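You operate a simulated robot arm through the tools that you are given. There is no shell and no other tool.

The job below is to be done with a simulated two-armed robot. You get a single attempt, and the scene is never put back.

JOB
Clear the roller flap, shut the gate and unbolt the flap, then lift it.
Fine: roll the red clip tray on to the end stop; no egg may crack.
Where things are to end (x, y in the base frame): red-clip tray within 30 mm of [2430, -1480].

The check looks at the end state, three seconds after you hand in, the way a careful person would. Anything else that was tipped, shoved, dropped, spilled or broken makes it a failure.

ROBOT AND FRAMES
Two 7-joint arms with fingered hands on one trunk, on a base that moves. Base frame: it is fixed to the floor where the robot stands at the start and does not move with it; the origin is under the middle of the robot, x ahead of it, y to its left, z up. Units: mm, degrees, N and s.
The left shoulder is at the start at [60, 177, 750], the right one opposite. Each reaches about 1000 mm from its shoulder. Places, roughly: black block [2250, -1250, 750]; blue-clip tray [5500, 6750, 750]; gate arm [2500, -400, 800]; green-clip tray [5750, 7500, 750]; red block [2000, -1500, 750]; red-clip tray [2750, -1000, 750]; roller flap [2700, -1000, 700]; slide bolt [2500, -600, 800]; yellow block [2250, -1250, 750]. Payload 4 kg a hand.
The tool frame of a hand sits at the grasp point between the pads (the TCP): z along the fingers, y along the line on which they close. The tips reach 37 mm beyond it. The gripper opens to 124 mm; its body begins 43 mm behind the TCP. The gripper is a hand of 3 fingers: y runs from the thumb to the fingers, the wrist lies at [-15, -108, -202] in the tool frame, and closing takes about 1.5 s.
Orientation is told as [roll, pitch, yaw] about the base's x, y, z axes, in that order, counted from this pose: with the fingers straight down and the wrist toward the robot, the tool's x, y and z point along [0, 1, 0], [1, 0, 0] and [0, 0, -1] of the base frame.

CONTROLS
- The arms move only by the tool drive_tool. It takes "left_commands", "right_commands" or both (then of equal length, played together; a hand with none holds still); each is a list of rows, each a list of 2 entries, a list of its own where there are three numbers: the shift along the tool's x, y, z in mm, then the turn, a rotation vector about the tool's x, y, z in degrees. In form: [[[tx, ty, tz], [wx, wy, wz]], ...]. A call has 1 to 20 rows; each row shifts and turns the commanded pose from where the row before left it, along the tool's axes as they then stand. "left_jaw" and "right_jaw" are, for a hand that has rows, the gripper command, from -1 (shut) to 1 (fully open), values between in proportion, set as the call begins (left out, the last holds). Each row takes 0.2 s and may step no farther than 50 mm and 8.6 degrees from the row before; otherwise, or with a gripper value out of range, the whole call is refused. Where a pose cannot be reached the arm comes as near as it can. A force on the tool above 40 N (or 10 N above the force at the start of the call, whichever is more), or a blocked arm, ends the call early, and 0.2 s more pass. Each finger travels about 72 mm/s and halts on what it meets, pressing with about 30 N; the grip force reading is that of the motor and also rises with nothing between the fingers. The clock runs only during rows and for 0.2 s after the last one: add rows that do not move to give the fingers time. The reply holds the time, the measured pose of the TCP, the force on the tool along the base axes, the opening and the grip force, in the units named above and with some noise, with the torque about the TCP (base axes, N m) and any sound that the robot's microphone picked up, and new pictures: "show" is both (left out), scene, wrist or none (wrist: the cameras of the hands that moved).
- Cameras (640 x 400 px; columns grow to the right, rows downward): "scene" is now at [60.2, -15.4, 1416.5]; the picture's right is [-0.17, -0.99, 0.00], its down [-0.50, 0.09, -0.86] and it looks along [0.85, -0.15, -0.51] (base axes); focal length 278 px, centre (320, 200). "left" rides on the left gripper at [-64, -76, -136] in its tool frame; the picture's right is [-0.84, -0.26, 0.48], its down [0.48, -0.76, 0.43] and it looks along [0.26, 0.60, 0.76] (tool axes); focal length 256 px, centre (320, 200). "right" rides on the right gripper at [64, -76, -137] in its tool frame; the picture's right is [-0.84, 0.26, -0.48], its down [-0.48, -0.76, 0.43] and it looks along [-0.26, 0.60, 0.76] (tool axes); focal length 256 px, centre (320, 200). There is no depth. A picture from a camera that has moved, and an enlarged one, comes with that camera's place and axes in the base frame and with its lens.
- slide_trunk(by): slides the trunk up (or, below 0, down) by that many mm; the arms and the scene camera ride with it, the base frame stays. It gives what a move gives, with no picture.
- steer(legs): drives the robot by 1 to 6 legs, each [ahead, left, turn to the left] in mm, mm and degrees, along the robot's own axes; the way and the turn of a leg run together, so that a leg with both is an arc; at most 1500 mm and 180 degrees a leg. The arms and the cameras ride along, it lands a little off, and it stops where it bumps. It gives what a move gives, and a new picture of the scene camera.
- finger_targets(index, middle, thumb_bend, thumb_turn, hand): sets how far each is bent, from 0 (flat) to 1 (curled in); at 0.3 the hand is open as for a grip, at 0.7 the pads meet at the TCP. One left out holds its place. A second passes; each finger stops where it meets its share of the squeeze, and holds until it gets a number again. A gripper value or a shape takes the hand back. It gives what a move gives, with no picture; readings hold the bend of each and the force on the fingers (four entries, about 0 where the hand has none), thumb and palm. thumb_turn goes from beside the hand (0) to across from the fingers (1), as for a grip.
- set_grasp(shape, hand): the hand has 3 fingers and takes this shape, open, in about a second: jaw (thumb against the fingers, like two jaws); tri (thumb and two fingers); tip (a fingertip pinch); poke (one finger out to press); point (the index stretched); flat (the hand flat); cup (the hand cupped); fist (a fist). The gripper value then closes the fingers along that shape, each until it touches; the sizes above hold for jaw. It gives what a move gives, with no picture.
- pan_tilt(pan, tilt): turns the head with the scene camera to pan (to the left, within 86 degrees either way) and tilt (down, from -29 to 69), counted from straight ahead of the robot. It gives what a move gives, and a new picture of the scene camera.
- zoom(camera, box): a new picture of the part [left, top, right, bottom] of that camera's present view, enlarged. No time passes.
- finish_job(): hands the job in; it is judged then, once.

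Places have to be worked out from the pictures, the camera data and where the tool is seen. Open the grippers and draw the arms clear of the work before you hand the job in, unless the task says otherwise.

The tools are called after "Emit:" as a command line: name --argument value ..., lists and objects as JSON in quotes. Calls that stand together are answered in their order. drive_tool: Moves the arms, as the interface text tells. Its arguments: {"type":"object","properties":{"left_commands":{"type":"array"},"left_jaw":{"type":"number"},"right_commands":{"type":"array"},"right_jaw":{"type":"number"},"show":{"type":"string","enum":["both","scene","wrist","none"]}},"required":[]} The other tools are called the same way: slide_trunk (by) moves the trunk up or down; set_grasp (shape, hand) gives the hand a shape; finger_targets (index, middle, thumb_bend, thumb_turn, hand) moves the fingers one by one; steer (legs) drives the base; pan_tilt (pan, tilt) turns the head that bears the scene camera; zoom (camera, box) takes an enlarged picture of a part of a camera's view; finish_job () hands the job in.

At the start:

```text
clock: 0.0
left_ee_pos: [665.8, 273.1, 986.6]
left_ee_rot: [0.0, 0.0, 0.0]
left_force: [-0.4, 0.0, -1.1]
left_wrist_torque: [0.01, 0.04, 0.01]
left_finger_gap: 123.7
left_grip_force: 0.1
left_shape: jaw
left_bend: [0.3, 0.3, 0.3, 0.98]
left_finger forces: [0.1, 0.0, 0.1, 0.0, 0.0, 0.0]
right_ee_pos: [619.3, -301.5, 977.9]
right_ee_rot: [0.0, 0.0, 0.0]
right_force: [0.9, -0.4, 0.3]
right_wrist_torque: [0.02, 0.0, 0.01]
right_finger_gap: 123.7
right_grip_force: 0.0
right_shape: jaw
right_bend: [0.3, 0.3, 0.3, 0.98]
right_finger forces: [0.0, 0.1, 0.0, 0.1, 0.0, 0.0]
trunk travel left (down, up): [-275.0, 315.0]
robot x, y, heading: [3.1, -2.1, 0.0]
head pan, tilt (commanded): [-9.8, 30.5]
```

scene: 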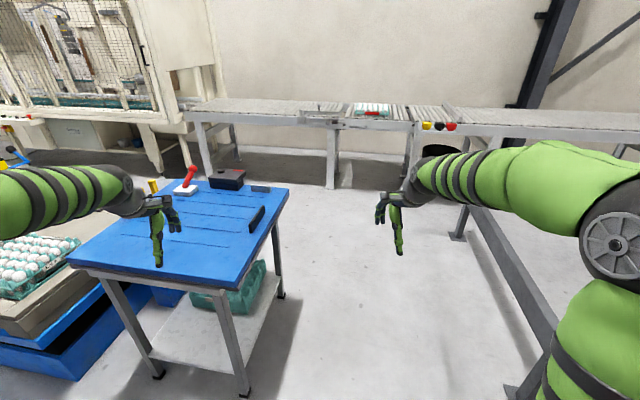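
right: 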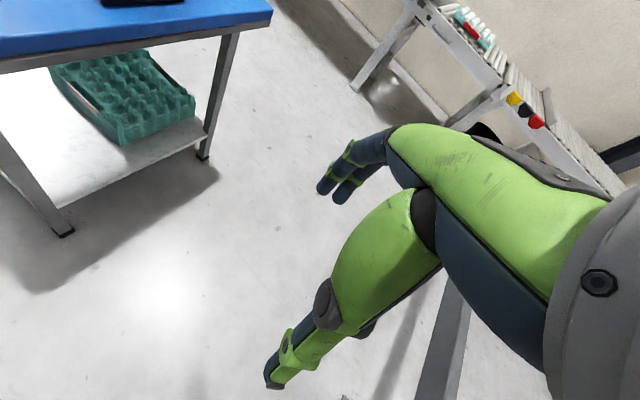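
left: 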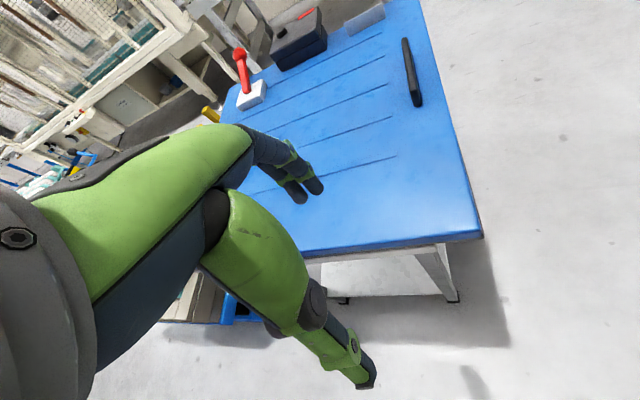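

The scene picture shows the roller conveyor along the back wall, with the red-clip tray, the three coloured blocks and some mechanism near the middle. I zoom in on those parts before moving.

Emit:
zoom --camera "scene" --box '[280, 80, 480, 205]'

Emit:
zoom --camera "scene" --box '[160, 80, 360, 205]'

Emit:
zoom --camera "right" --box '[400, 0, 640, 150]'

```text
3.20 times, centred on (380, 142) of scene
camera zoom: at [60.2, -15.4, 1416.5], right [-0.17, -0.99, 0.0], down [-0.5, 0.09, -0.86], along [0.85, -0.15, -0.51], focal length 888 px, centre (128, 384)
```

zoom: 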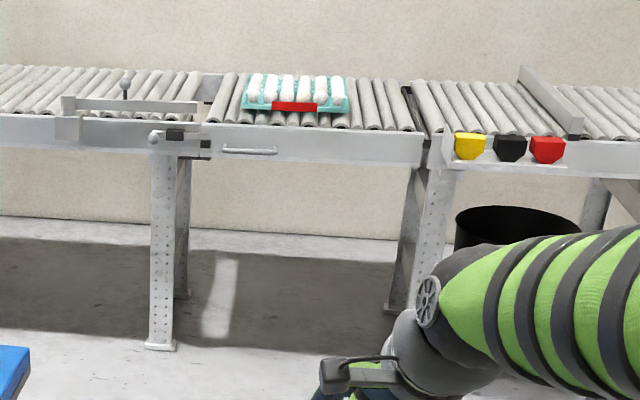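

```text
3.20 times, centred on (260, 142) of scene
camera zoom: at [60.2, -15.4, 1416.5], right [-0.17, -0.99, 0.0], down [-0.5, 0.09, -0.86], along [0.85, -0.15, -0.51], focal length 888 px, centre (512, 384)
```

zoom: 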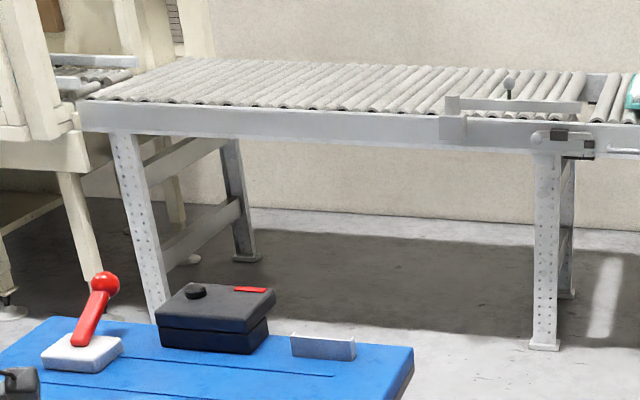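

```text
2.67 times, centred on (520, 75) of right
camera zoom: at [543.0, -238.8, 1115.5], right [0.26, -0.84, 0.48], down [-0.76, -0.48, -0.43], along [0.6, -0.26, -0.76], focal length 683 px, centre (-213, 533)
```

zoom: 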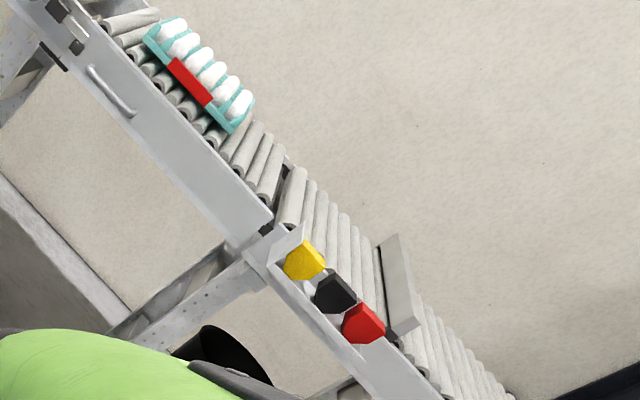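

Triangulating from both cameras, the red clip is near (2567, -943, 804), the conveyor runs about 20-25° off the -y direction, and the end stop is to its right. I pan the head to see what lies to the right and ahead before I drive.

Emit:
pan_tilt --pan -45 --tilt 30

Emit:
pan_tilt --pan -75 --tilt 40

Emit:
pan_tilt --pan -20 --tilt 55

```text
clock: 1.0
left_ee_pos: [667.1, 272.0, 986.8]
left_ee_rot: [0.0, 0.0, 0.0]
left_force: [-0.3, -0.3, 0.3]
left_wrist_torque: [0.03, 0.0, 0.02]
left_finger_gap: 123.5
left_grip_force: 0.1
left_shape: jaw
left_bend: [0.3, 0.3, 0.3, 0.98]
left_finger forces: [0.1, 0.0, 0.0, 0.1, 0.1, 0.1]
right_ee_pos: [618.5, -302.2, 978.2]
right_ee_rot: [0.0, -0.1, 0.0]
right_force: [0.5, 0.1, -0.4]
right_wrist_torque: [0.0, 0.04, 0.01]
right_finger_gap: 123.6
right_grip_force: 0.0
right_shape: jaw
right_bend: [0.3, 0.3, 0.3, 0.98]
right_finger forces: [0.0, 0.1, 0.0, 0.0, 0.0, 0.0]
trunk travel left (down, up): [-275.0, 315.0]
robot x, y, heading: [-2.3, 0.7, 0.1]
head pan, tilt (commanded): [-45.0, 30.0]
camera scene: at [35.3, -64.0, 1417.3], right [-0.71, -0.71, 0.0], down [-0.35, 0.35, -0.87], along [0.61, -0.61, -0.5], focal length 278 px, centre (320, 200)
```

scene: 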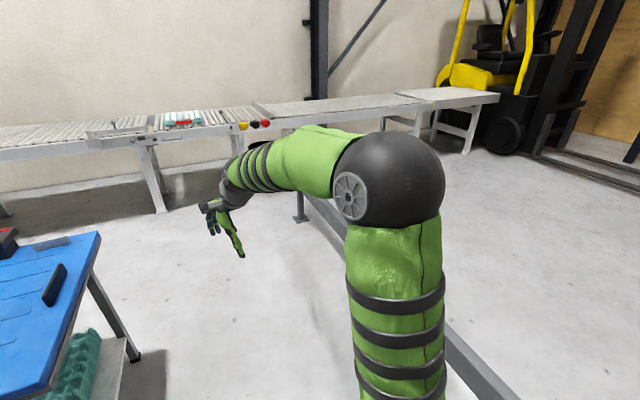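

```text
clock: 2.0
left_ee_pos: [665.9, 272.3, 985.8]
left_ee_rot: [0.0, 0.0, 0.0]
left_force: [-0.3, -0.3, 0.7]
left_wrist_torque: [0.0, 0.01, -0.04]
left_finger_gap: 123.5
left_grip_force: 0.1
left_shape: jaw
left_bend: [0.3, 0.3, 0.3, 0.98]
left_finger forces: [0.0, 0.1, 0.0, 0.0, 0.1, 0.1]
right_ee_pos: [618.1, -303.1, 978.4]
right_ee_rot: [0.0, -0.1, 0.0]
right_force: [-0.6, -0.3, 0.2]
right_wrist_torque: [-0.04, -0.01, 0.0]
right_finger_gap: 123.7
right_grip_force: 0.0
right_shape: jaw
right_bend: [0.3, 0.3, 0.3, 0.98]
right_finger forces: [0.0, 0.1, 0.0, 0.0, 0.0, 0.0]
trunk travel left (down, up): [-275.0, 315.0]
robot x, y, heading: [-0.4, 1.0, -0.2]
head pan, tilt (commanded): [-75.0, 40.0]
camera scene: at [-6.7, -82.2, 1402.0], right [-0.97, -0.26, 0.0], down [-0.17, 0.62, -0.77], along [0.2, -0.74, -0.64], focal length 278 px, centre (320, 200)
```

scene: 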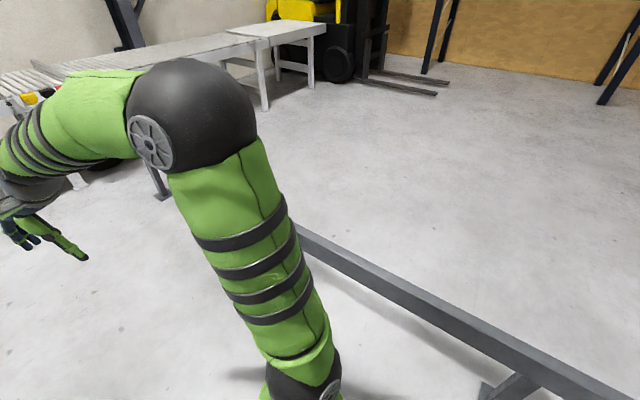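

```text
clock: 3.2
left_ee_pos: [666.7, 271.6, 985.5]
left_ee_rot: [0.0, 0.0, -0.1]
left_force: [0.1, 0.3, 0.4]
left_wrist_torque: [-0.02, -0.02, 0.01]
left_finger_gap: 123.7
left_grip_force: 0.0
left_shape: jaw
left_bend: [0.3, 0.3, 0.3, 0.98]
left_finger forces: [0.1, 0.0, 0.1, 0.0, 0.0, 0.0]
right_ee_pos: [618.6, -302.0, 977.1]
right_ee_rot: [-0.1, -0.1, 0.0]
right_force: [1.1, 0.3, 0.7]
right_wrist_torque: [-0.04, 0.02, 0.02]
right_finger_gap: 123.3
right_grip_force: 0.1
right_shape: jaw
right_bend: [0.3, 0.3, 0.3, 0.98]
right_finger forces: [0.0, 0.1, 0.0, 0.1, 0.0, 0.0]
trunk travel left (down, up): [-275.0, 315.0]
robot x, y, heading: [0.6, 0.5, 0.2]
head pan, tilt (commanded): [-20.0, 55.0]
camera scene: at [39.0, -24.8, 1381.3], right [-0.34, -0.94, 0.0], down [-0.77, 0.28, -0.57], along [0.54, -0.2, -0.82], focal length 278 px, centre (320, 200)
```

scene: 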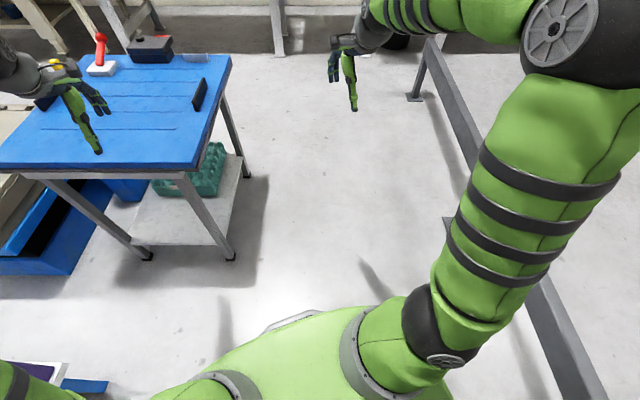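

A low guard rail runs from about (533,-999) to (1656,-1419), so the whole cell is yawed about -20.5°, with a clear aisle between the table and the rail. I turn to square up with the conveyor and drive part of the way down the aisle.

Emit:
steer --legs '[[0, 0, -20.5], [0, -180, 0], [1200, 0, 0]]'

Emit:
pan_tilt --pan 0 --tilt 30

```text
clock: 11.3
left_ee_pos: [1745.5, -548.9, 985.9]
left_ee_rot: [0.1, 0.0, -20.2]
left_force: [0.6, -0.3, -0.4]
left_wrist_torque: [0.02, -0.02, -0.01]
left_finger_gap: 123.7
left_grip_force: 0.0
left_shape: jaw
left_bend: [0.3, 0.3, 0.3, 0.98]
left_finger forces: [0.0, 0.0, 0.0, 0.0, 0.1, 0.0]
right_ee_pos: [1501.2, -1072.1, 978.1]
right_ee_rot: [0.0, 0.0, -20.2]
right_force: [-0.8, 0.2, 0.2]
right_wrist_torque: [-0.01, 0.03, 0.04]
right_finger_gap: 123.7
right_grip_force: 0.1
right_shape: jaw
right_bend: [0.3, 0.3, 0.3, 0.98]
right_finger forces: [0.0, 0.1, 0.0, 0.0, 0.1, 0.0]
trunk travel left (down, up): [-275.0, 315.0]
robot x, y, heading: [1027.1, -573.1, -20.5]
head pan, tilt (commanded): [-20.0, 55.0]
camera scene: at [1054.7, -610.9, 1381.3], right [-0.65, -0.76, 0.0], down [-0.63, 0.53, -0.57], along [0.44, -0.37, -0.82], focal length 278 px, centre (320, 200)
```

scene: 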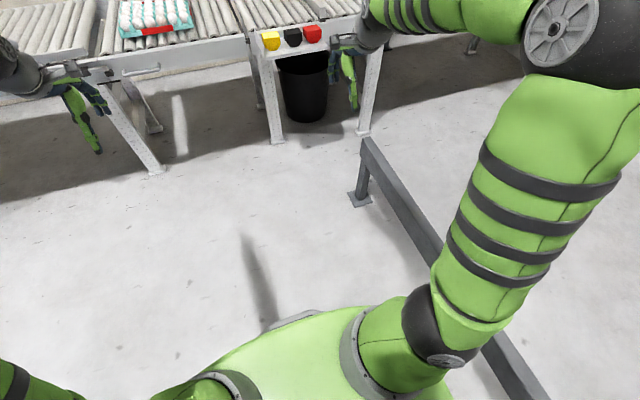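

```text
clock: 12.2
left_ee_pos: [1745.9, -549.7, 985.9]
left_ee_rot: [0.0, 0.0, -20.2]
left_force: [-0.7, 0.5, 0.1]
left_wrist_torque: [0.01, -0.04, 0.02]
left_finger_gap: 123.4
left_grip_force: 0.1
left_shape: jaw
left_bend: [0.3, 0.3, 0.3, 0.98]
left_finger forces: [0.1, 0.0, 0.0, 0.0, 0.0, 0.1]
right_ee_pos: [1502.6, -1072.4, 978.2]
right_ee_rot: [0.0, 0.1, -20.3]
right_force: [-0.3, 0.4, 0.1]
right_wrist_torque: [0.01, 0.03, 0.01]
right_finger_gap: 123.9
right_grip_force: 0.0
right_shape: jaw
right_bend: [0.3, 0.3, 0.3, 0.98]
right_finger forces: [0.0, 0.0, 0.0, 0.0, 0.1, 0.0]
trunk travel left (down, up): [-275.0, 315.0]
robot x, y, heading: [1029.1, -570.0, -20.3]
head pan, tilt (commanded): [0.0, 30.0]
camera scene: at [1084.4, -595.6, 1417.3], right [-0.35, -0.94, 0.0], down [-0.47, 0.17, -0.87], along [0.81, -0.3, -0.5], focal length 278 px, centre (320, 200)
```

scene: 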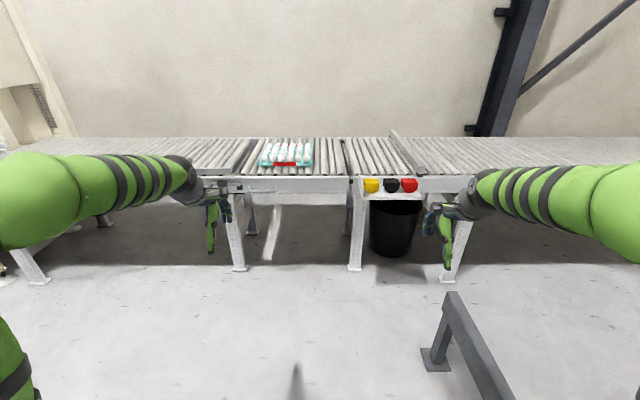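

The robot is now square to the conveyor. I zoom in on the gate, flap and stop to read how they work.

Emit:
zoom --camera "scene" --box '[220, 120, 380, 220]'

Emit:
zoom --camera "scene" --box '[330, 120, 490, 220]'

Emit:
zoom --camera "left" --box '[0, 0, 640, 400]'

Emit:
zoom --camera "right" --box '[0, 0, 640, 400]'

```text
4.00 times, centred on (300, 170) of scene
camera zoom: at [1084.4, -595.6, 1417.3], right [-0.35, -0.94, 0.0], down [-0.47, 0.17, -0.87], along [0.81, -0.3, -0.5], focal length 1110 px, centre (400, 320)
```

zoom: 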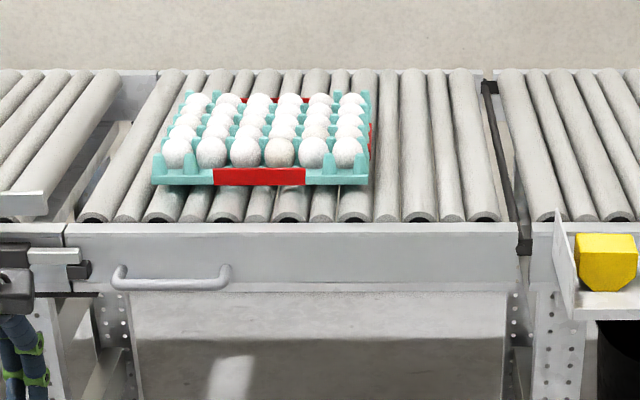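

```text
4.00 times, centred on (410, 170) of scene
camera zoom: at [1084.4, -595.6, 1417.3], right [-0.35, -0.94, 0.0], down [-0.47, 0.17, -0.87], along [0.81, -0.3, -0.5], focal length 1110 px, centre (-40, 320)
```

zoom: 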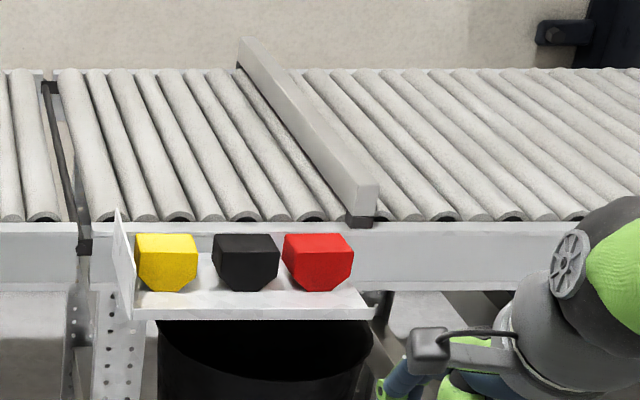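

```text
1.00 times, centred on (320, 200) of left (not enlarged: the box is as wide or as high as the picture)
camera zoom: at [1651.7, -582.6, 1123.2], right [-0.53, -0.7, -0.48], down [-0.55, 0.72, -0.43], along [0.65, 0.03, -0.76], focal length 256 px, centre (320, 200)
```

zoom: 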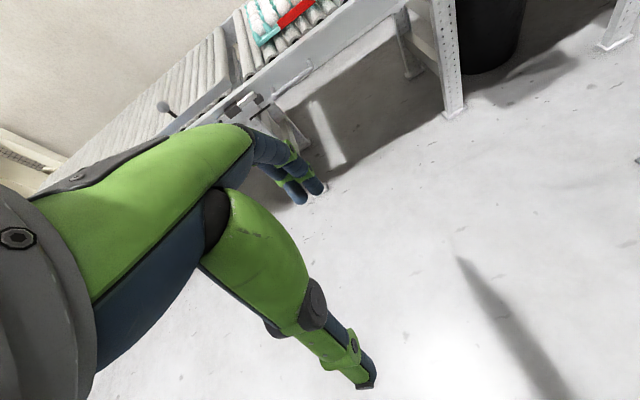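

```text
1.00 times, centred on (320, 200) of right (not enlarged: the box is as wide or as high as the picture)
camera zoom: at [1453.4, -986.5, 1115.5], right [-0.05, -0.87, 0.48], down [-0.88, -0.19, -0.43], along [0.47, -0.45, -0.76], focal length 256 px, centre (320, 200)
```

zoom: 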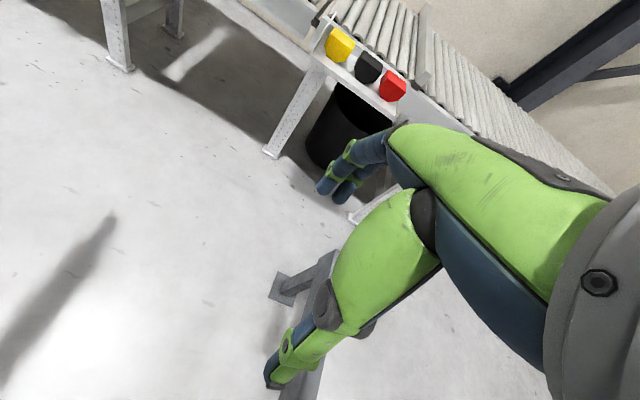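

The flap is hinged at its right end (Y about -158 from camera axis), with a bolt and a pull handle at its left. The tray is about 300 mm wide and stands some 555 mm left of the end stop. I raise the trunk so the hands clear the eggs, then drive closer.

Emit:
slide_trunk --by 200

Emit:
steer --legs '[[0, -60, 0], [600, 0, 0]]'

Emit:
pan_tilt --pan 20 --tilt 45

```text
clock: 14.4
left_ee_pos: [1746.5, -549.1, 1186.3]
left_ee_rot: [-0.1, 0.0, -20.2]
left_force: [0.1, 0.1, -0.3]
left_wrist_torque: [-0.01, 0.01, -0.01]
left_finger_gap: 123.7
left_grip_force: 0.0
left_shape: jaw
left_bend: [0.3, 0.3, 0.3, 0.98]
left_finger forces: [0.0, 0.0, 0.0, 0.0, 0.0, 0.1]
right_ee_pos: [1502.6, -1071.7, 1179.6]
right_ee_rot: [0.0, 0.0, -20.2]
right_force: [-0.7, 0.1, 0.4]
right_wrist_torque: [0.04, -0.01, 0.01]
right_finger_gap: 123.5
right_grip_force: 0.0
right_shape: jaw
right_bend: [0.3, 0.3, 0.3, 0.98]
right_finger forces: [0.0, 0.0, 0.1, 0.0, 0.0, 0.0]
trunk travel left (down, up): [-475.0, 115.0]
robot x, y, heading: [1028.1, -574.6, -20.2]
head pan, tilt (commanded): [0.0, 30.0]
```

```text
clock: 18.4
left_ee_pos: [2295.1, -823.4, 1186.1]
left_ee_rot: [-0.1, 0.0, -20.5]
left_force: [0.2, 0.4, 0.0]
left_wrist_torque: [-0.02, 0.02, -0.02]
left_finger_gap: 123.5
left_grip_force: 0.2
left_shape: jaw
left_bend: [0.3, 0.3, 0.3, 0.98]
left_finger forces: [0.0, 0.1, 0.0, 0.1, 0.0, 0.0]
right_ee_pos: [2045.9, -1342.4, 1178.5]
right_ee_rot: [0.0, 0.0, -20.6]
right_force: [-0.2, 0.4, 0.2]
right_wrist_torque: [-0.01, -0.03, -0.05]
right_finger_gap: 123.5
right_grip_force: 0.1
right_shape: jaw
right_bend: [0.3, 0.3, 0.3, 0.98]
right_finger forces: [0.0, 0.0, 0.1, 0.0, 0.0, 0.1]
trunk travel left (down, up): [-475.0, 115.0]
robot x, y, heading: [1573.4, -840.7, -20.9]
head pan, tilt (commanded): [0.0, 30.0]
camera scene: at [1632.7, -864.0, 1617.3], right [-0.35, -0.94, 0.0], down [-0.47, 0.18, -0.87], along [0.81, -0.31, -0.5], focal length 278 px, centre (320, 200)
```

scene: 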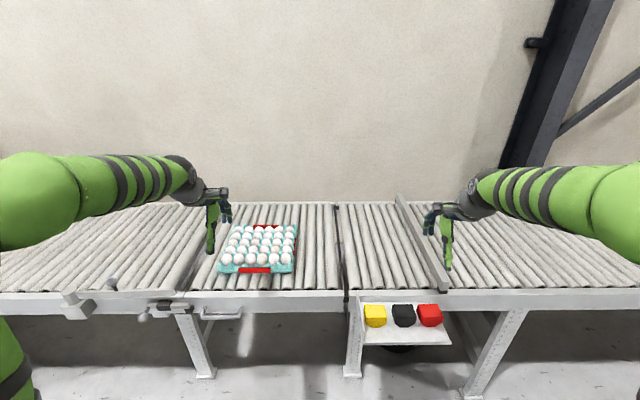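

```text
clock: 19.2
left_ee_pos: [2294.2, -822.2, 1187.8]
left_ee_rot: [0.1, 0.1, -20.6]
left_force: [1.1, -0.5, 0.1]
left_wrist_torque: [0.02, 0.01, 0.02]
left_finger_gap: 124.0
left_grip_force: 0.1
left_shape: jaw
left_bend: [0.3, 0.3, 0.3, 0.98]
left_finger forces: [0.1, 0.0, 0.0, 0.0, 0.1, 0.1]
right_ee_pos: [2045.8, -1342.5, 1177.0]
right_ee_rot: [-0.1, 0.0, -20.6]
right_force: [-0.7, 0.6, 0.1]
right_wrist_torque: [0.01, 0.01, -0.04]
right_finger_gap: 123.7
right_grip_force: 0.1
right_shape: jaw
right_bend: [0.3, 0.3, 0.3, 0.98]
right_finger forces: [0.0, 0.0, 0.1, 0.1, 0.1, 0.0]
trunk travel left (down, up): [-475.0, 115.0]
robot x, y, heading: [1575.8, -844.1, -20.6]
head pan, tilt (commanded): [20.0, 45.0]
camera scene: at [1628.8, -832.9, 1594.8], right [-0.01, -1.0, 0.0], down [-0.71, 0.01, -0.71], along [0.71, -0.01, -0.71], focal length 278 px, centre (320, 200)
```

scene: 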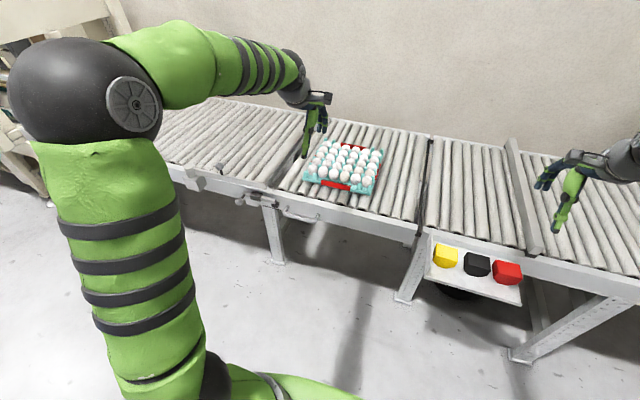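

I zoom in on the current view to see the gate, bolt and tray closely.

Emit:
zoom --camera "scene" --box '[160, 120, 320, 220]'

Emit:
zoom --camera "scene" --box '[290, 110, 450, 210]'

Emit:
zoom --camera "left" --box '[0, 0, 640, 400]'

Emit:
zoom --camera "right" --box '[0, 0, 640, 400]'

```text
4.00 times, centred on (240, 170) of scene
camera zoom: at [1628.8, -832.9, 1594.8], right [-0.01, -1.0, 0.0], down [-0.71, 0.01, -0.71], along [0.71, -0.01, -0.71], focal length 1110 px, centre (640, 320)
```

zoom: 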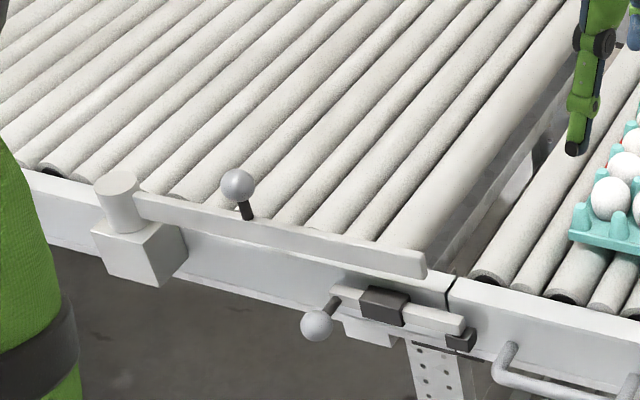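

```text
4.00 times, centred on (370, 160) of scene
camera zoom: at [1628.8, -832.9, 1594.8], right [-0.01, -1.0, 0.0], down [-0.71, 0.01, -0.71], along [0.71, -0.01, -0.71], focal length 1110 px, centre (120, 360)
```

zoom: 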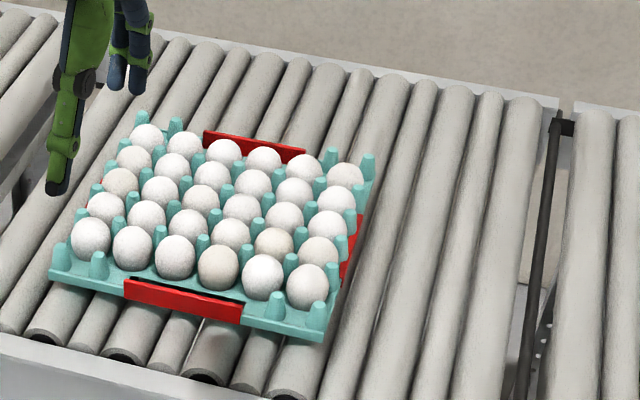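

```text
1.00 times, centred on (320, 200) of left (not enlarged: the box is as wide or as high as the picture)
camera zoom: at [2199.4, -854.7, 1323.2], right [-0.54, -0.69, -0.48], down [-0.54, 0.72, -0.43], along [0.65, 0.03, -0.76], focal length 256 px, centre (320, 200)
```

zoom: 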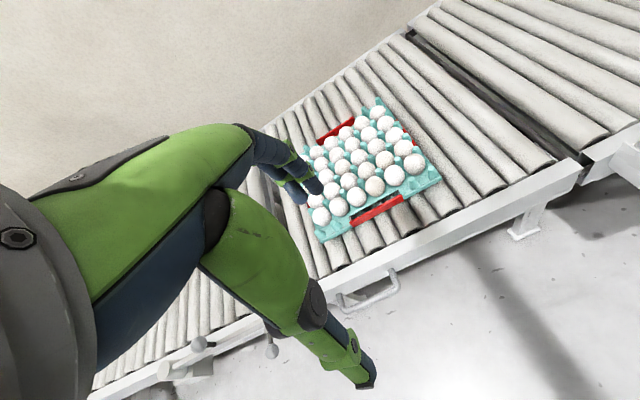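

```text
1.00 times, centred on (320, 200) of right (not enlarged: the box is as wide or as high as the picture)
camera zoom: at [1998.3, -1257.2, 1315.5], right [-0.06, -0.87, 0.48], down [-0.88, -0.18, -0.43], along [0.47, -0.45, -0.76], focal length 256 px, centre (320, 200)
```

zoom: 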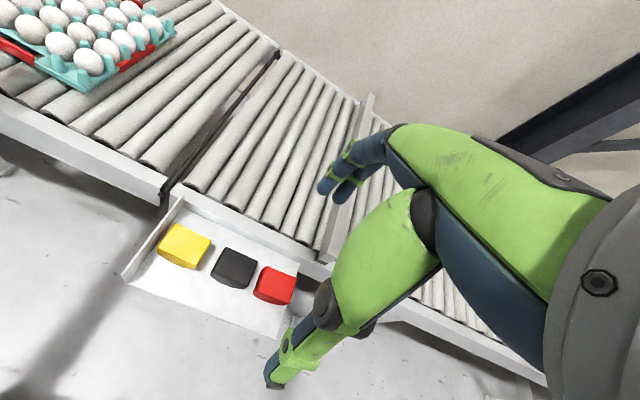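

The gate pivots on a post at its left end and has a knob on the arm, and the slide bolt has a ball knob at its left. I drive 250 mm closer for reach and look again.

Emit:
steer --legs '[[250, 0, 0]]'

Emit:
pan_tilt --pan 0 --tilt 45

```text
clock: 21.0
left_ee_pos: [2524.4, -905.7, 1186.4]
left_ee_rot: [0.0, 0.2, -20.4]
left_force: [0.9, -0.1, -1.2]
left_wrist_torque: [0.03, 0.06, -0.04]
left_finger_gap: 123.8
left_grip_force: 0.0
left_shape: jaw
left_bend: [0.3, 0.3, 0.3, 0.98]
left_finger forces: [0.1, 0.0, 0.0, 0.1, 0.0, 0.0]
right_ee_pos: [2279.6, -1427.0, 1177.0]
right_ee_rot: [0.1, 0.0, -20.4]
right_force: [-0.1, 0.1, 0.6]
right_wrist_torque: [0.03, 0.06, 0.0]
right_finger_gap: 123.8
right_grip_force: 0.0
right_shape: jaw
right_bend: [0.3, 0.3, 0.3, 0.98]
right_finger forces: [0.0, 0.0, 0.1, 0.0, 0.0, 0.0]
trunk travel left (down, up): [-475.0, 115.0]
robot x, y, heading: [1799.2, -925.4, -20.2]
head pan, tilt (commanded): [20.0, 45.0]
camera scene: at [1859.4, -919.0, 1594.7], right [-0.01, -1.0, 0.0], down [-0.71, 0.01, -0.71], along [0.71, 0.0, -0.71], focal length 278 px, centre (320, 200)
```

scene: 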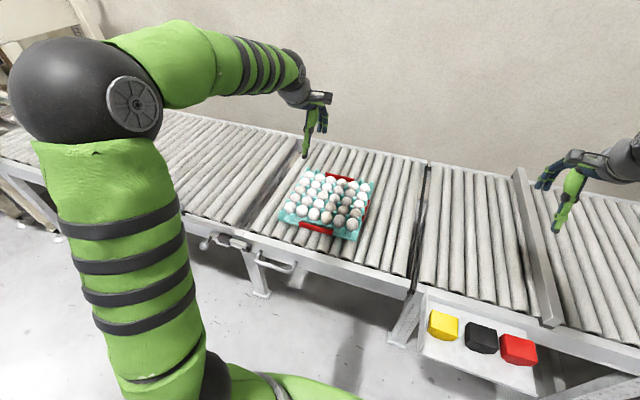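

```text
clock: 21.9
left_ee_pos: [2523.3, -904.5, 1185.8]
left_ee_rot: [0.1, 0.0, -20.5]
left_force: [-0.5, 0.6, 0.0]
left_wrist_torque: [-0.02, -0.02, 0.0]
left_finger_gap: 123.8
left_grip_force: 0.1
left_shape: jaw
left_bend: [0.3, 0.3, 0.3, 0.98]
left_finger forces: [0.1, 0.0, 0.0, 0.0, 0.0, 0.0]
right_ee_pos: [2278.3, -1427.7, 1177.5]
right_ee_rot: [0.0, 0.0, -20.4]
right_force: [-0.5, 0.0, 0.1]
right_wrist_torque: [0.0, -0.04, -0.01]
right_finger_gap: 123.9
right_grip_force: 0.0
right_shape: jaw
right_bend: [0.3, 0.3, 0.3, 0.98]
right_finger forces: [0.0, 0.1, 0.0, 0.0, 0.0, 0.0]
trunk travel left (down, up): [-475.0, 115.0]
robot x, y, heading: [1801.9, -928.6, -20.4]
head pan, tilt (commanded): [0.0, 45.0]
camera scene: at [1853.1, -946.3, 1594.7], right [-0.35, -0.94, 0.0], down [-0.66, 0.25, -0.71], along [0.66, -0.25, -0.71], focal length 278 px, centre (320, 200)
```

scene: 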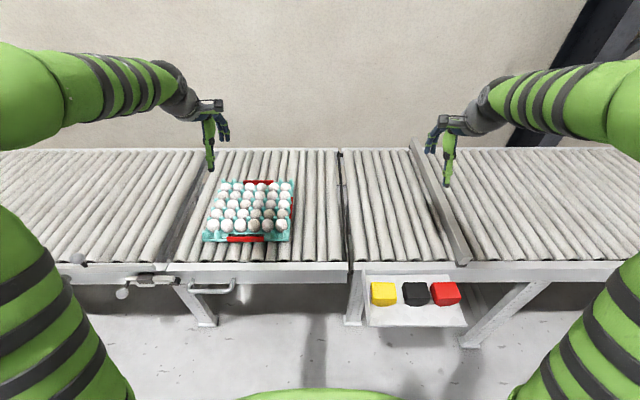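

Now the whole work area is in view. I take enlarged pictures to measure the tray, rail and bolt.

Emit:
zoom --camera "scene" --box '[180, 150, 340, 250]'

Emit:
zoom --camera "scene" --box '[330, 130, 490, 230]'

Emit:
zoom --camera "scene" --box '[60, 230, 220, 330]'

Emit:
zoom --camera "scene" --box '[330, 230, 490, 330]'

Emit:
zoom --camera "left" --box '[0, 0, 640, 400]'

```text
4.00 times, centred on (260, 200) of scene
camera zoom: at [1853.1, -946.3, 1594.7], right [-0.35, -0.94, 0.0], down [-0.66, 0.25, -0.71], along [0.66, -0.25, -0.71], focal length 1110 px, centre (560, 200)
```

zoom: 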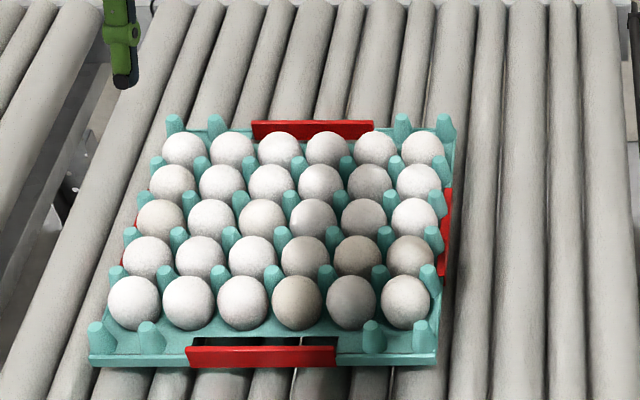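

```text
4.00 times, centred on (410, 180) of scene
camera zoom: at [1853.1, -946.3, 1594.7], right [-0.35, -0.94, 0.0], down [-0.66, 0.25, -0.71], along [0.66, -0.25, -0.71], focal length 1110 px, centre (-40, 280)
```

zoom: 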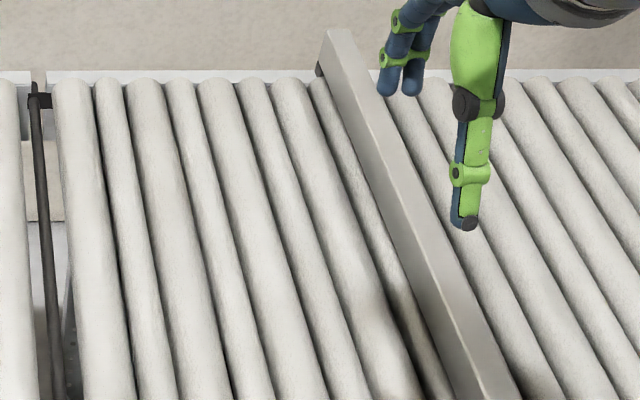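

```text
4.00 times, centred on (140, 280) of scene
camera zoom: at [1853.1, -946.3, 1594.7], right [-0.35, -0.94, 0.0], down [-0.66, 0.25, -0.71], along [0.66, -0.25, -0.71], focal length 1110 px, centre (1040, -120)
```

zoom: 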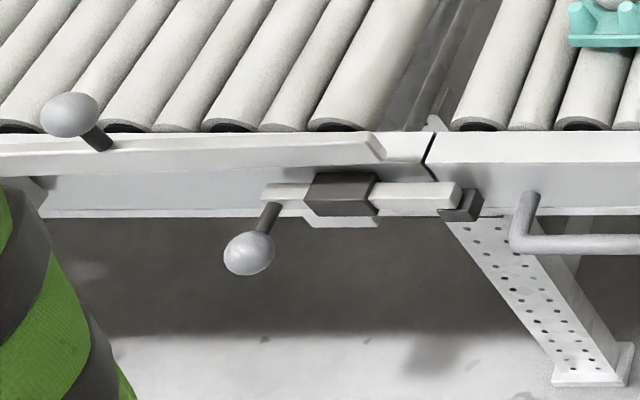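

```text
4.00 times, centred on (410, 280) of scene
camera zoom: at [1853.1, -946.3, 1594.7], right [-0.35, -0.94, 0.0], down [-0.66, 0.25, -0.71], along [0.66, -0.25, -0.71], focal length 1110 px, centre (-40, -120)
```

zoom: 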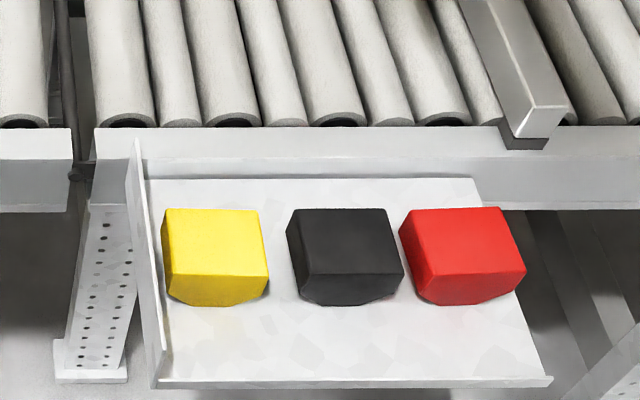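

```text
1.00 times, centred on (320, 200) of left (not enlarged: the box is as wide or as high as the picture)
camera zoom: at [2428.9, -938.2, 1323.2], right [-0.53, -0.7, -0.48], down [-0.54, 0.72, -0.43], along [0.65, 0.03, -0.76], focal length 256 px, centre (320, 200)
```

zoom: 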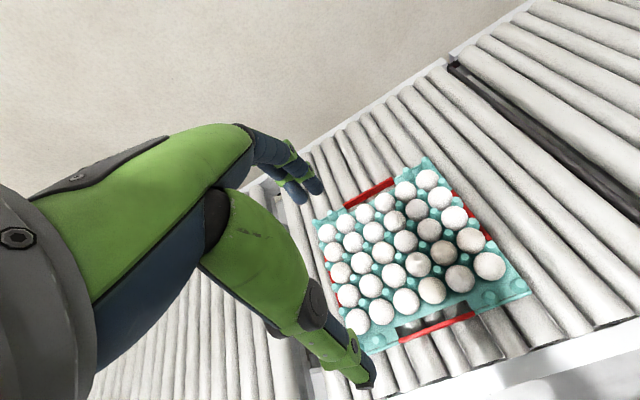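

Measured: tray 300×300 mm, centre about (2624, -959), bottom about z=813, and it has to roll straight along the conveyor about 556 mm, which is where the stop puts it. I carry the left hand to the left side of the tray, tilted slightly so the fingertips lead, staying high for now.

Emit:
drive_tool --left_commands '[[[40, 23, 0], [0, 0, 0]], [[40, 23, 0], [0, 0, 0]], [[40, 23, 0], [0, 0, 0]], [[40, 23, 0], [0, 0, 0]], [[40, 23, 0], [0, 0, 0]], [[0, 0, 0], [0, -6, 0]], [[0, 0, 0], [0, -6, 0]], [[10.4, 0, 48.9], [0, 0, 0]], [[10.4, 0, 48.9], [0, 0, 0]], [[10.4, 0, 48.9], [0, 0, 0]], [[10.4, 0, 48.9], [0, 0, 0]], [[0, 0, 0], [0, 0, 0]]]'

```text
clock: 24.4
left_ee_pos: [2701.8, -758.7, 985.6]
left_ee_rot: [-12.0, 0.1, -20.4]
left_force: [-0.3, 0.5, -0.6]
left_wrist_torque: [-0.03, 0.03, 0.02]
left_finger_gap: 123.7
left_grip_force: 0.1
left_shape: jaw
left_bend: [0.3, 0.3, 0.3, 0.98]
left_finger forces: [0.0, 0.1, 0.0, 0.1, 0.0, 0.0]
right_ee_pos: [2276.8, -1426.8, 1179.0]
right_ee_rot: [0.0, 0.0, -20.5]
right_force: [0.4, -0.2, -0.3]
right_wrist_torque: [-0.04, 0.02, -0.03]
right_finger_gap: 123.6
right_grip_force: 0.0
right_shape: jaw
right_bend: [0.3, 0.3, 0.3, 0.98]
right_finger forces: [0.0, 0.1, 0.1, 0.0, 0.1, 0.0]
trunk travel left (down, up): [-475.0, 115.0]
robot x, y, heading: [1804.0, -932.6, -20.4]
head pan, tilt (commanded): [0.0, 45.0]
camera scene: at [1852.8, -946.4, 1594.8], right [-0.35, -0.94, 0.0], down [-0.66, 0.25, -0.71], along [0.66, -0.25, -0.71], focal length 278 px, centre (320, 200)
camera left: at [2617.0, -763.9, 1133.1], right [-0.56, -0.77, -0.3], down [-0.58, 0.62, -0.53], along [0.59, -0.12, -0.8], focal length 256 px, centre (320, 200)
```

scene: 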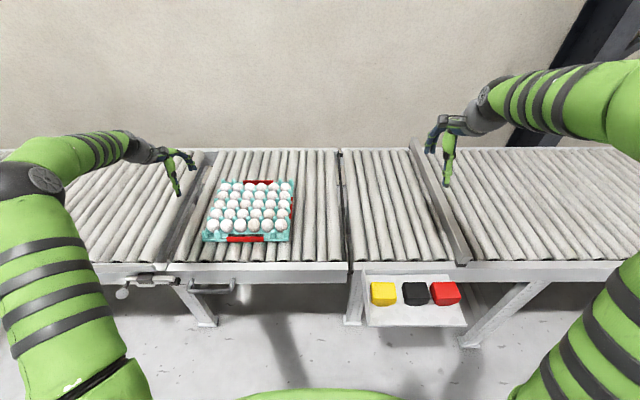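
left: 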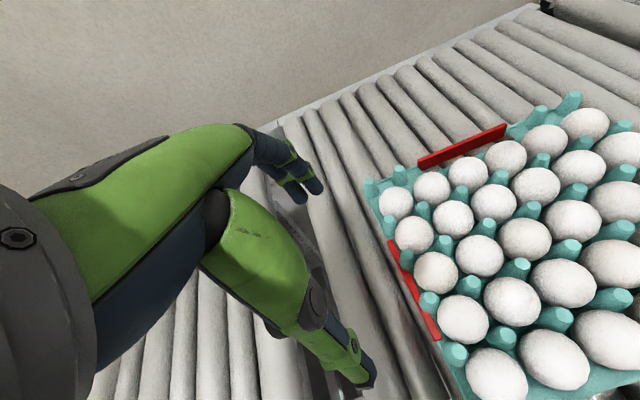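

The TCP is 65 mm left of the tray edge, level with its middle. I zoom in to judge the thumb and finger tips against the tray.

Emit:
zoom --camera "scene" --box '[130, 130, 306, 240]'

Emit:
zoom --camera "left" --box '[240, 120, 480, 400]'

```text
3.64 times, centred on (218, 185) of scene
camera zoom: at [1852.8, -946.4, 1594.8], right [-0.35, -0.94, 0.0], down [-0.66, 0.25, -0.71], along [0.66, -0.25, -0.71], focal length 1009 px, centre (691, 254)
```

zoom: 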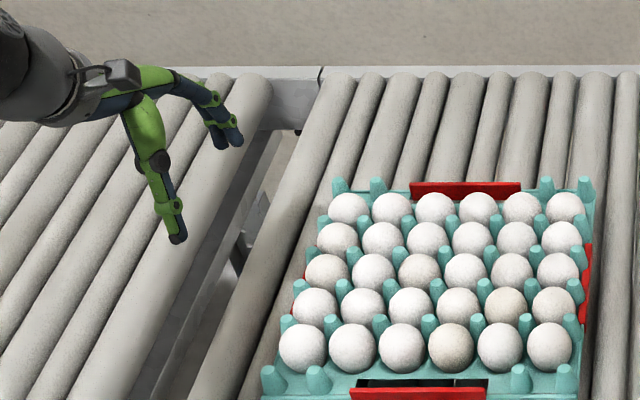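

```text
1.43 times, centred on (360, 260) of left
camera zoom: at [2617.0, -763.9, 1133.1], right [-0.56, -0.77, -0.3], down [-0.58, 0.62, -0.53], along [0.59, -0.12, -0.8], focal length 366 px, centre (263, 114)
```

zoom: 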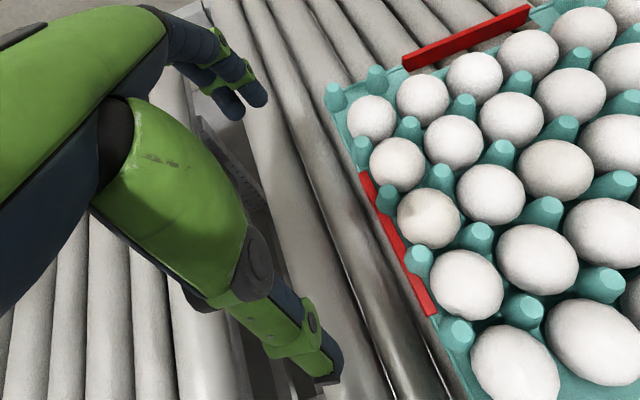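

The finger side leads the thumb by about 10 mm, so I yaw the hand 4.5° to even them out and then descend to about 20 mm above the rollers.

Emit:
drive_tool --left_commands '[[[0, 0, 0], [0, 0, -4.5]], [[6.2, 0, 29.3], [0, 0, 0]], [[6.2, 0, 29.3], [0, 0, 0]], [[6.2, 0, 29.3], [0, 0, 0]], [[5.2, 0, 24.5], [0, 0, 0]], [[0, 0, 0], [0, 0, 0]]]'

Emit:
zoom --camera "scene" --box '[130, 130, 306, 240]'

```text
clock: 25.9
left_ee_pos: [2700.1, -757.8, 871.1]
left_ee_rot: [-12.0, 1.0, -16.0]
left_force: [-0.6, 0.7, 0.9]
left_wrist_torque: [-0.03, 0.06, -0.03]
left_finger_gap: 123.5
left_grip_force: 0.2
left_shape: jaw
left_bend: [0.3, 0.3, 0.3, 0.98]
left_finger forces: [0.0, 0.0, 0.0, 0.0, 0.1, 0.0]
right_ee_pos: [2277.8, -1427.6, 1178.6]
right_ee_rot: [0.0, 0.0, -20.4]
right_force: [-1.2, 0.1, 0.4]
right_wrist_torque: [-0.01, 0.0, 0.0]
right_finger_gap: 123.7
right_grip_force: 0.0
right_shape: jaw
right_bend: [0.3, 0.3, 0.3, 0.98]
right_finger forces: [0.0, 0.1, 0.0, 0.0, 0.1, 0.0]
trunk travel left (down, up): [-475.0, 115.0]
robot x, y, heading: [1802.6, -929.9, -20.3]
head pan, tilt (commanded): [0.0, 45.0]
camera scene: at [1853.0, -946.3, 1594.7], right [-0.35, -0.94, 0.0], down [-0.66, 0.25, -0.71], along [0.66, -0.25, -0.71], focal length 278 px, centre (320, 200)
camera left: at [2619.2, -768.9, 1020.4], right [-0.5, -0.81, -0.29], down [-0.63, 0.58, -0.51], along [0.59, -0.07, -0.81], focal length 256 px, centre (320, 200)
```

scene: 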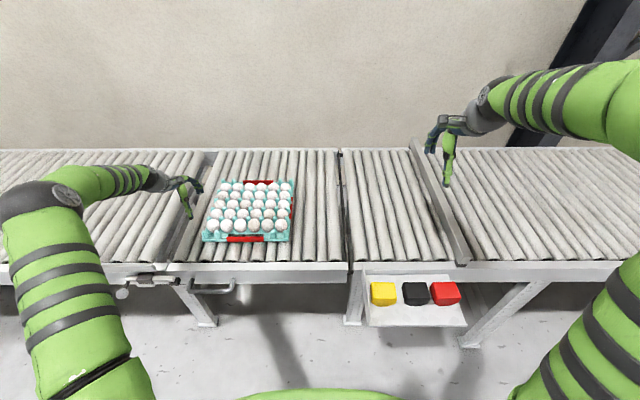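
left: 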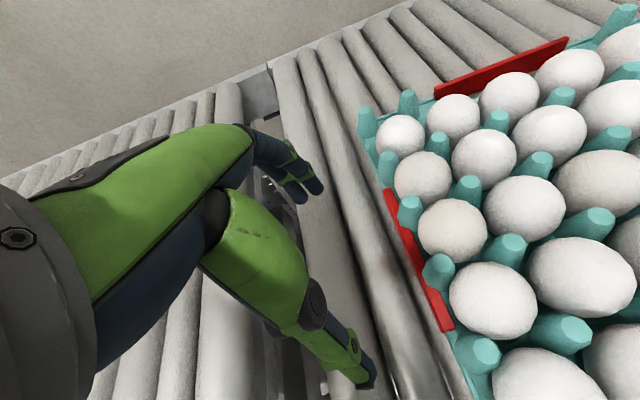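

```text
3.64 times, centred on (218, 185) of scene
camera zoom: at [1853.0, -946.3, 1594.7], right [-0.35, -0.94, 0.0], down [-0.66, 0.25, -0.71], along [0.66, -0.25, -0.71], focal length 1009 px, centre (691, 254)
```

zoom: 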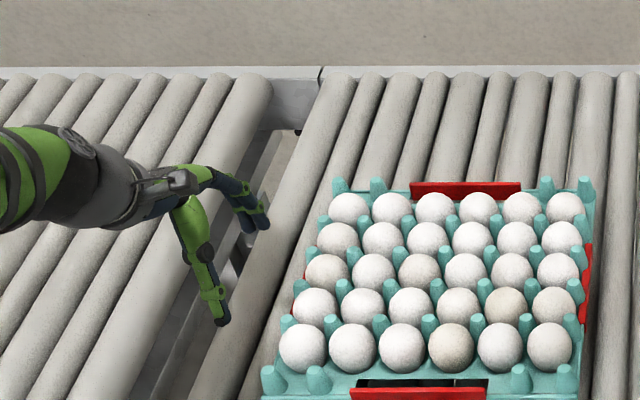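

The tips are now about 45 mm from the tray edge and about 20-25 mm above the rollers. I edge closer and lower, so that the tips meet the tray's low flange and not the eggs.

Emit:
drive_tool --left_commands '[[[-14.6, -1.2, 3.1], [0, 0, 0]], [[-14.6, -1.2, 3.1], [0, 0, 0]], [[1.0, 0, 4.9], [0, 0, 0]], [[1.0, 0, 4.9], [0, 0, 0]], [[0, 0, 0], [0, 0, 0]]]'

Emit:
zoom --camera "scene" --box '[160, 150, 288, 230]'

Emit:
zoom --camera "left" --box '[240, 120, 480, 400]'

```text
clock: 27.1
left_ee_pos: [2690.1, -786.6, 861.6]
left_ee_rot: [-12.0, 0.9, -16.1]
left_force: [0.1, -0.1, 0.2]
left_wrist_torque: [0.0, -0.02, 0.01]
left_finger_gap: 123.8
left_grip_force: 0.1
left_shape: jaw
left_bend: [0.3, 0.3, 0.3, 0.98]
left_finger forces: [0.1, 0.1, 0.0, 0.0, 0.0, 0.1]
right_ee_pos: [2278.5, -1426.5, 1177.9]
right_ee_rot: [0.0, 0.0, -20.4]
right_force: [0.2, -0.3, 0.7]
right_wrist_torque: [0.0, 0.01, -0.03]
right_finger_gap: 123.6
right_grip_force: 0.1
right_shape: jaw
right_bend: [0.3, 0.3, 0.3, 0.98]
right_finger forces: [0.0, 0.0, 0.0, 0.1, 0.1, 0.0]
trunk travel left (down, up): [-475.0, 115.0]
robot x, y, heading: [1807.0, -928.3, -20.2]
head pan, tilt (commanded): [0.0, 45.0]
camera scene: at [1853.1, -946.3, 1594.7], right [-0.35, -0.94, 0.0], down [-0.66, 0.25, -0.71], along [0.66, -0.25, -0.71], focal length 278 px, centre (320, 200)
camera left: at [2608.5, -798.2, 1010.0], right [-0.5, -0.81, -0.29], down [-0.63, 0.58, -0.51], along [0.59, -0.07, -0.81], focal length 256 px, centre (320, 200)
```

scene: 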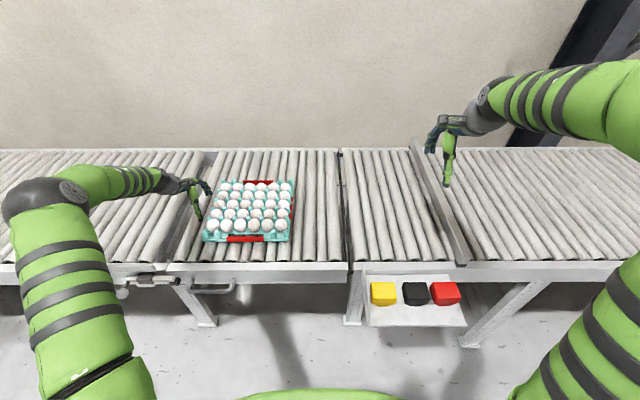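
left: 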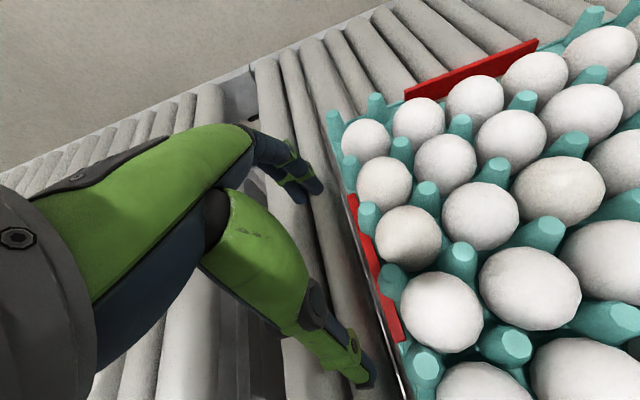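

```text
5.00 times, centred on (224, 190) of scene
camera zoom: at [1853.1, -946.3, 1594.7], right [-0.35, -0.94, 0.0], down [-0.66, 0.25, -0.71], along [0.66, -0.25, -0.71], focal length 1388 px, centre (800, 250)
```

zoom: 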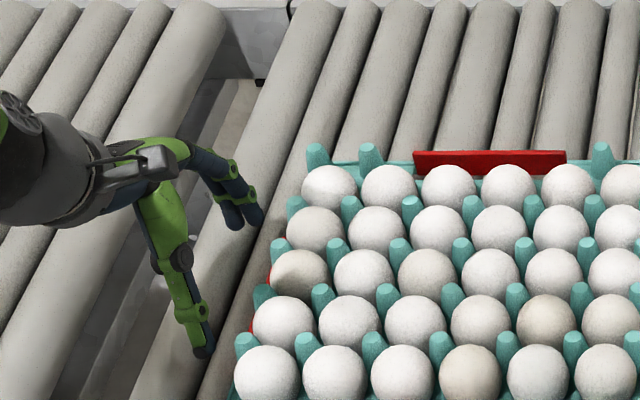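

```text
1.43 times, centred on (360, 260) of left
camera zoom: at [2608.5, -798.2, 1010.0], right [-0.5, -0.81, -0.29], down [-0.63, 0.58, -0.51], along [0.59, -0.07, -0.81], focal length 366 px, centre (263, 114)
```

zoom: 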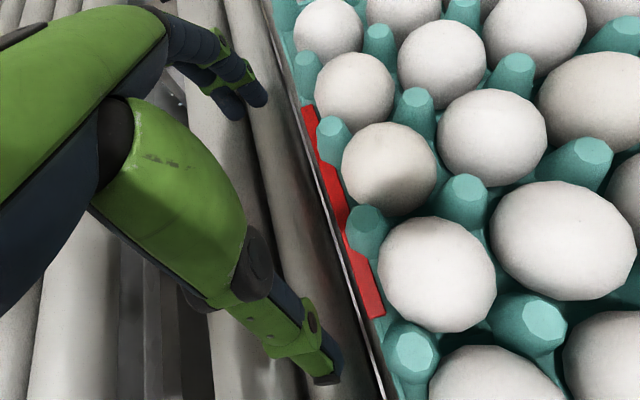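

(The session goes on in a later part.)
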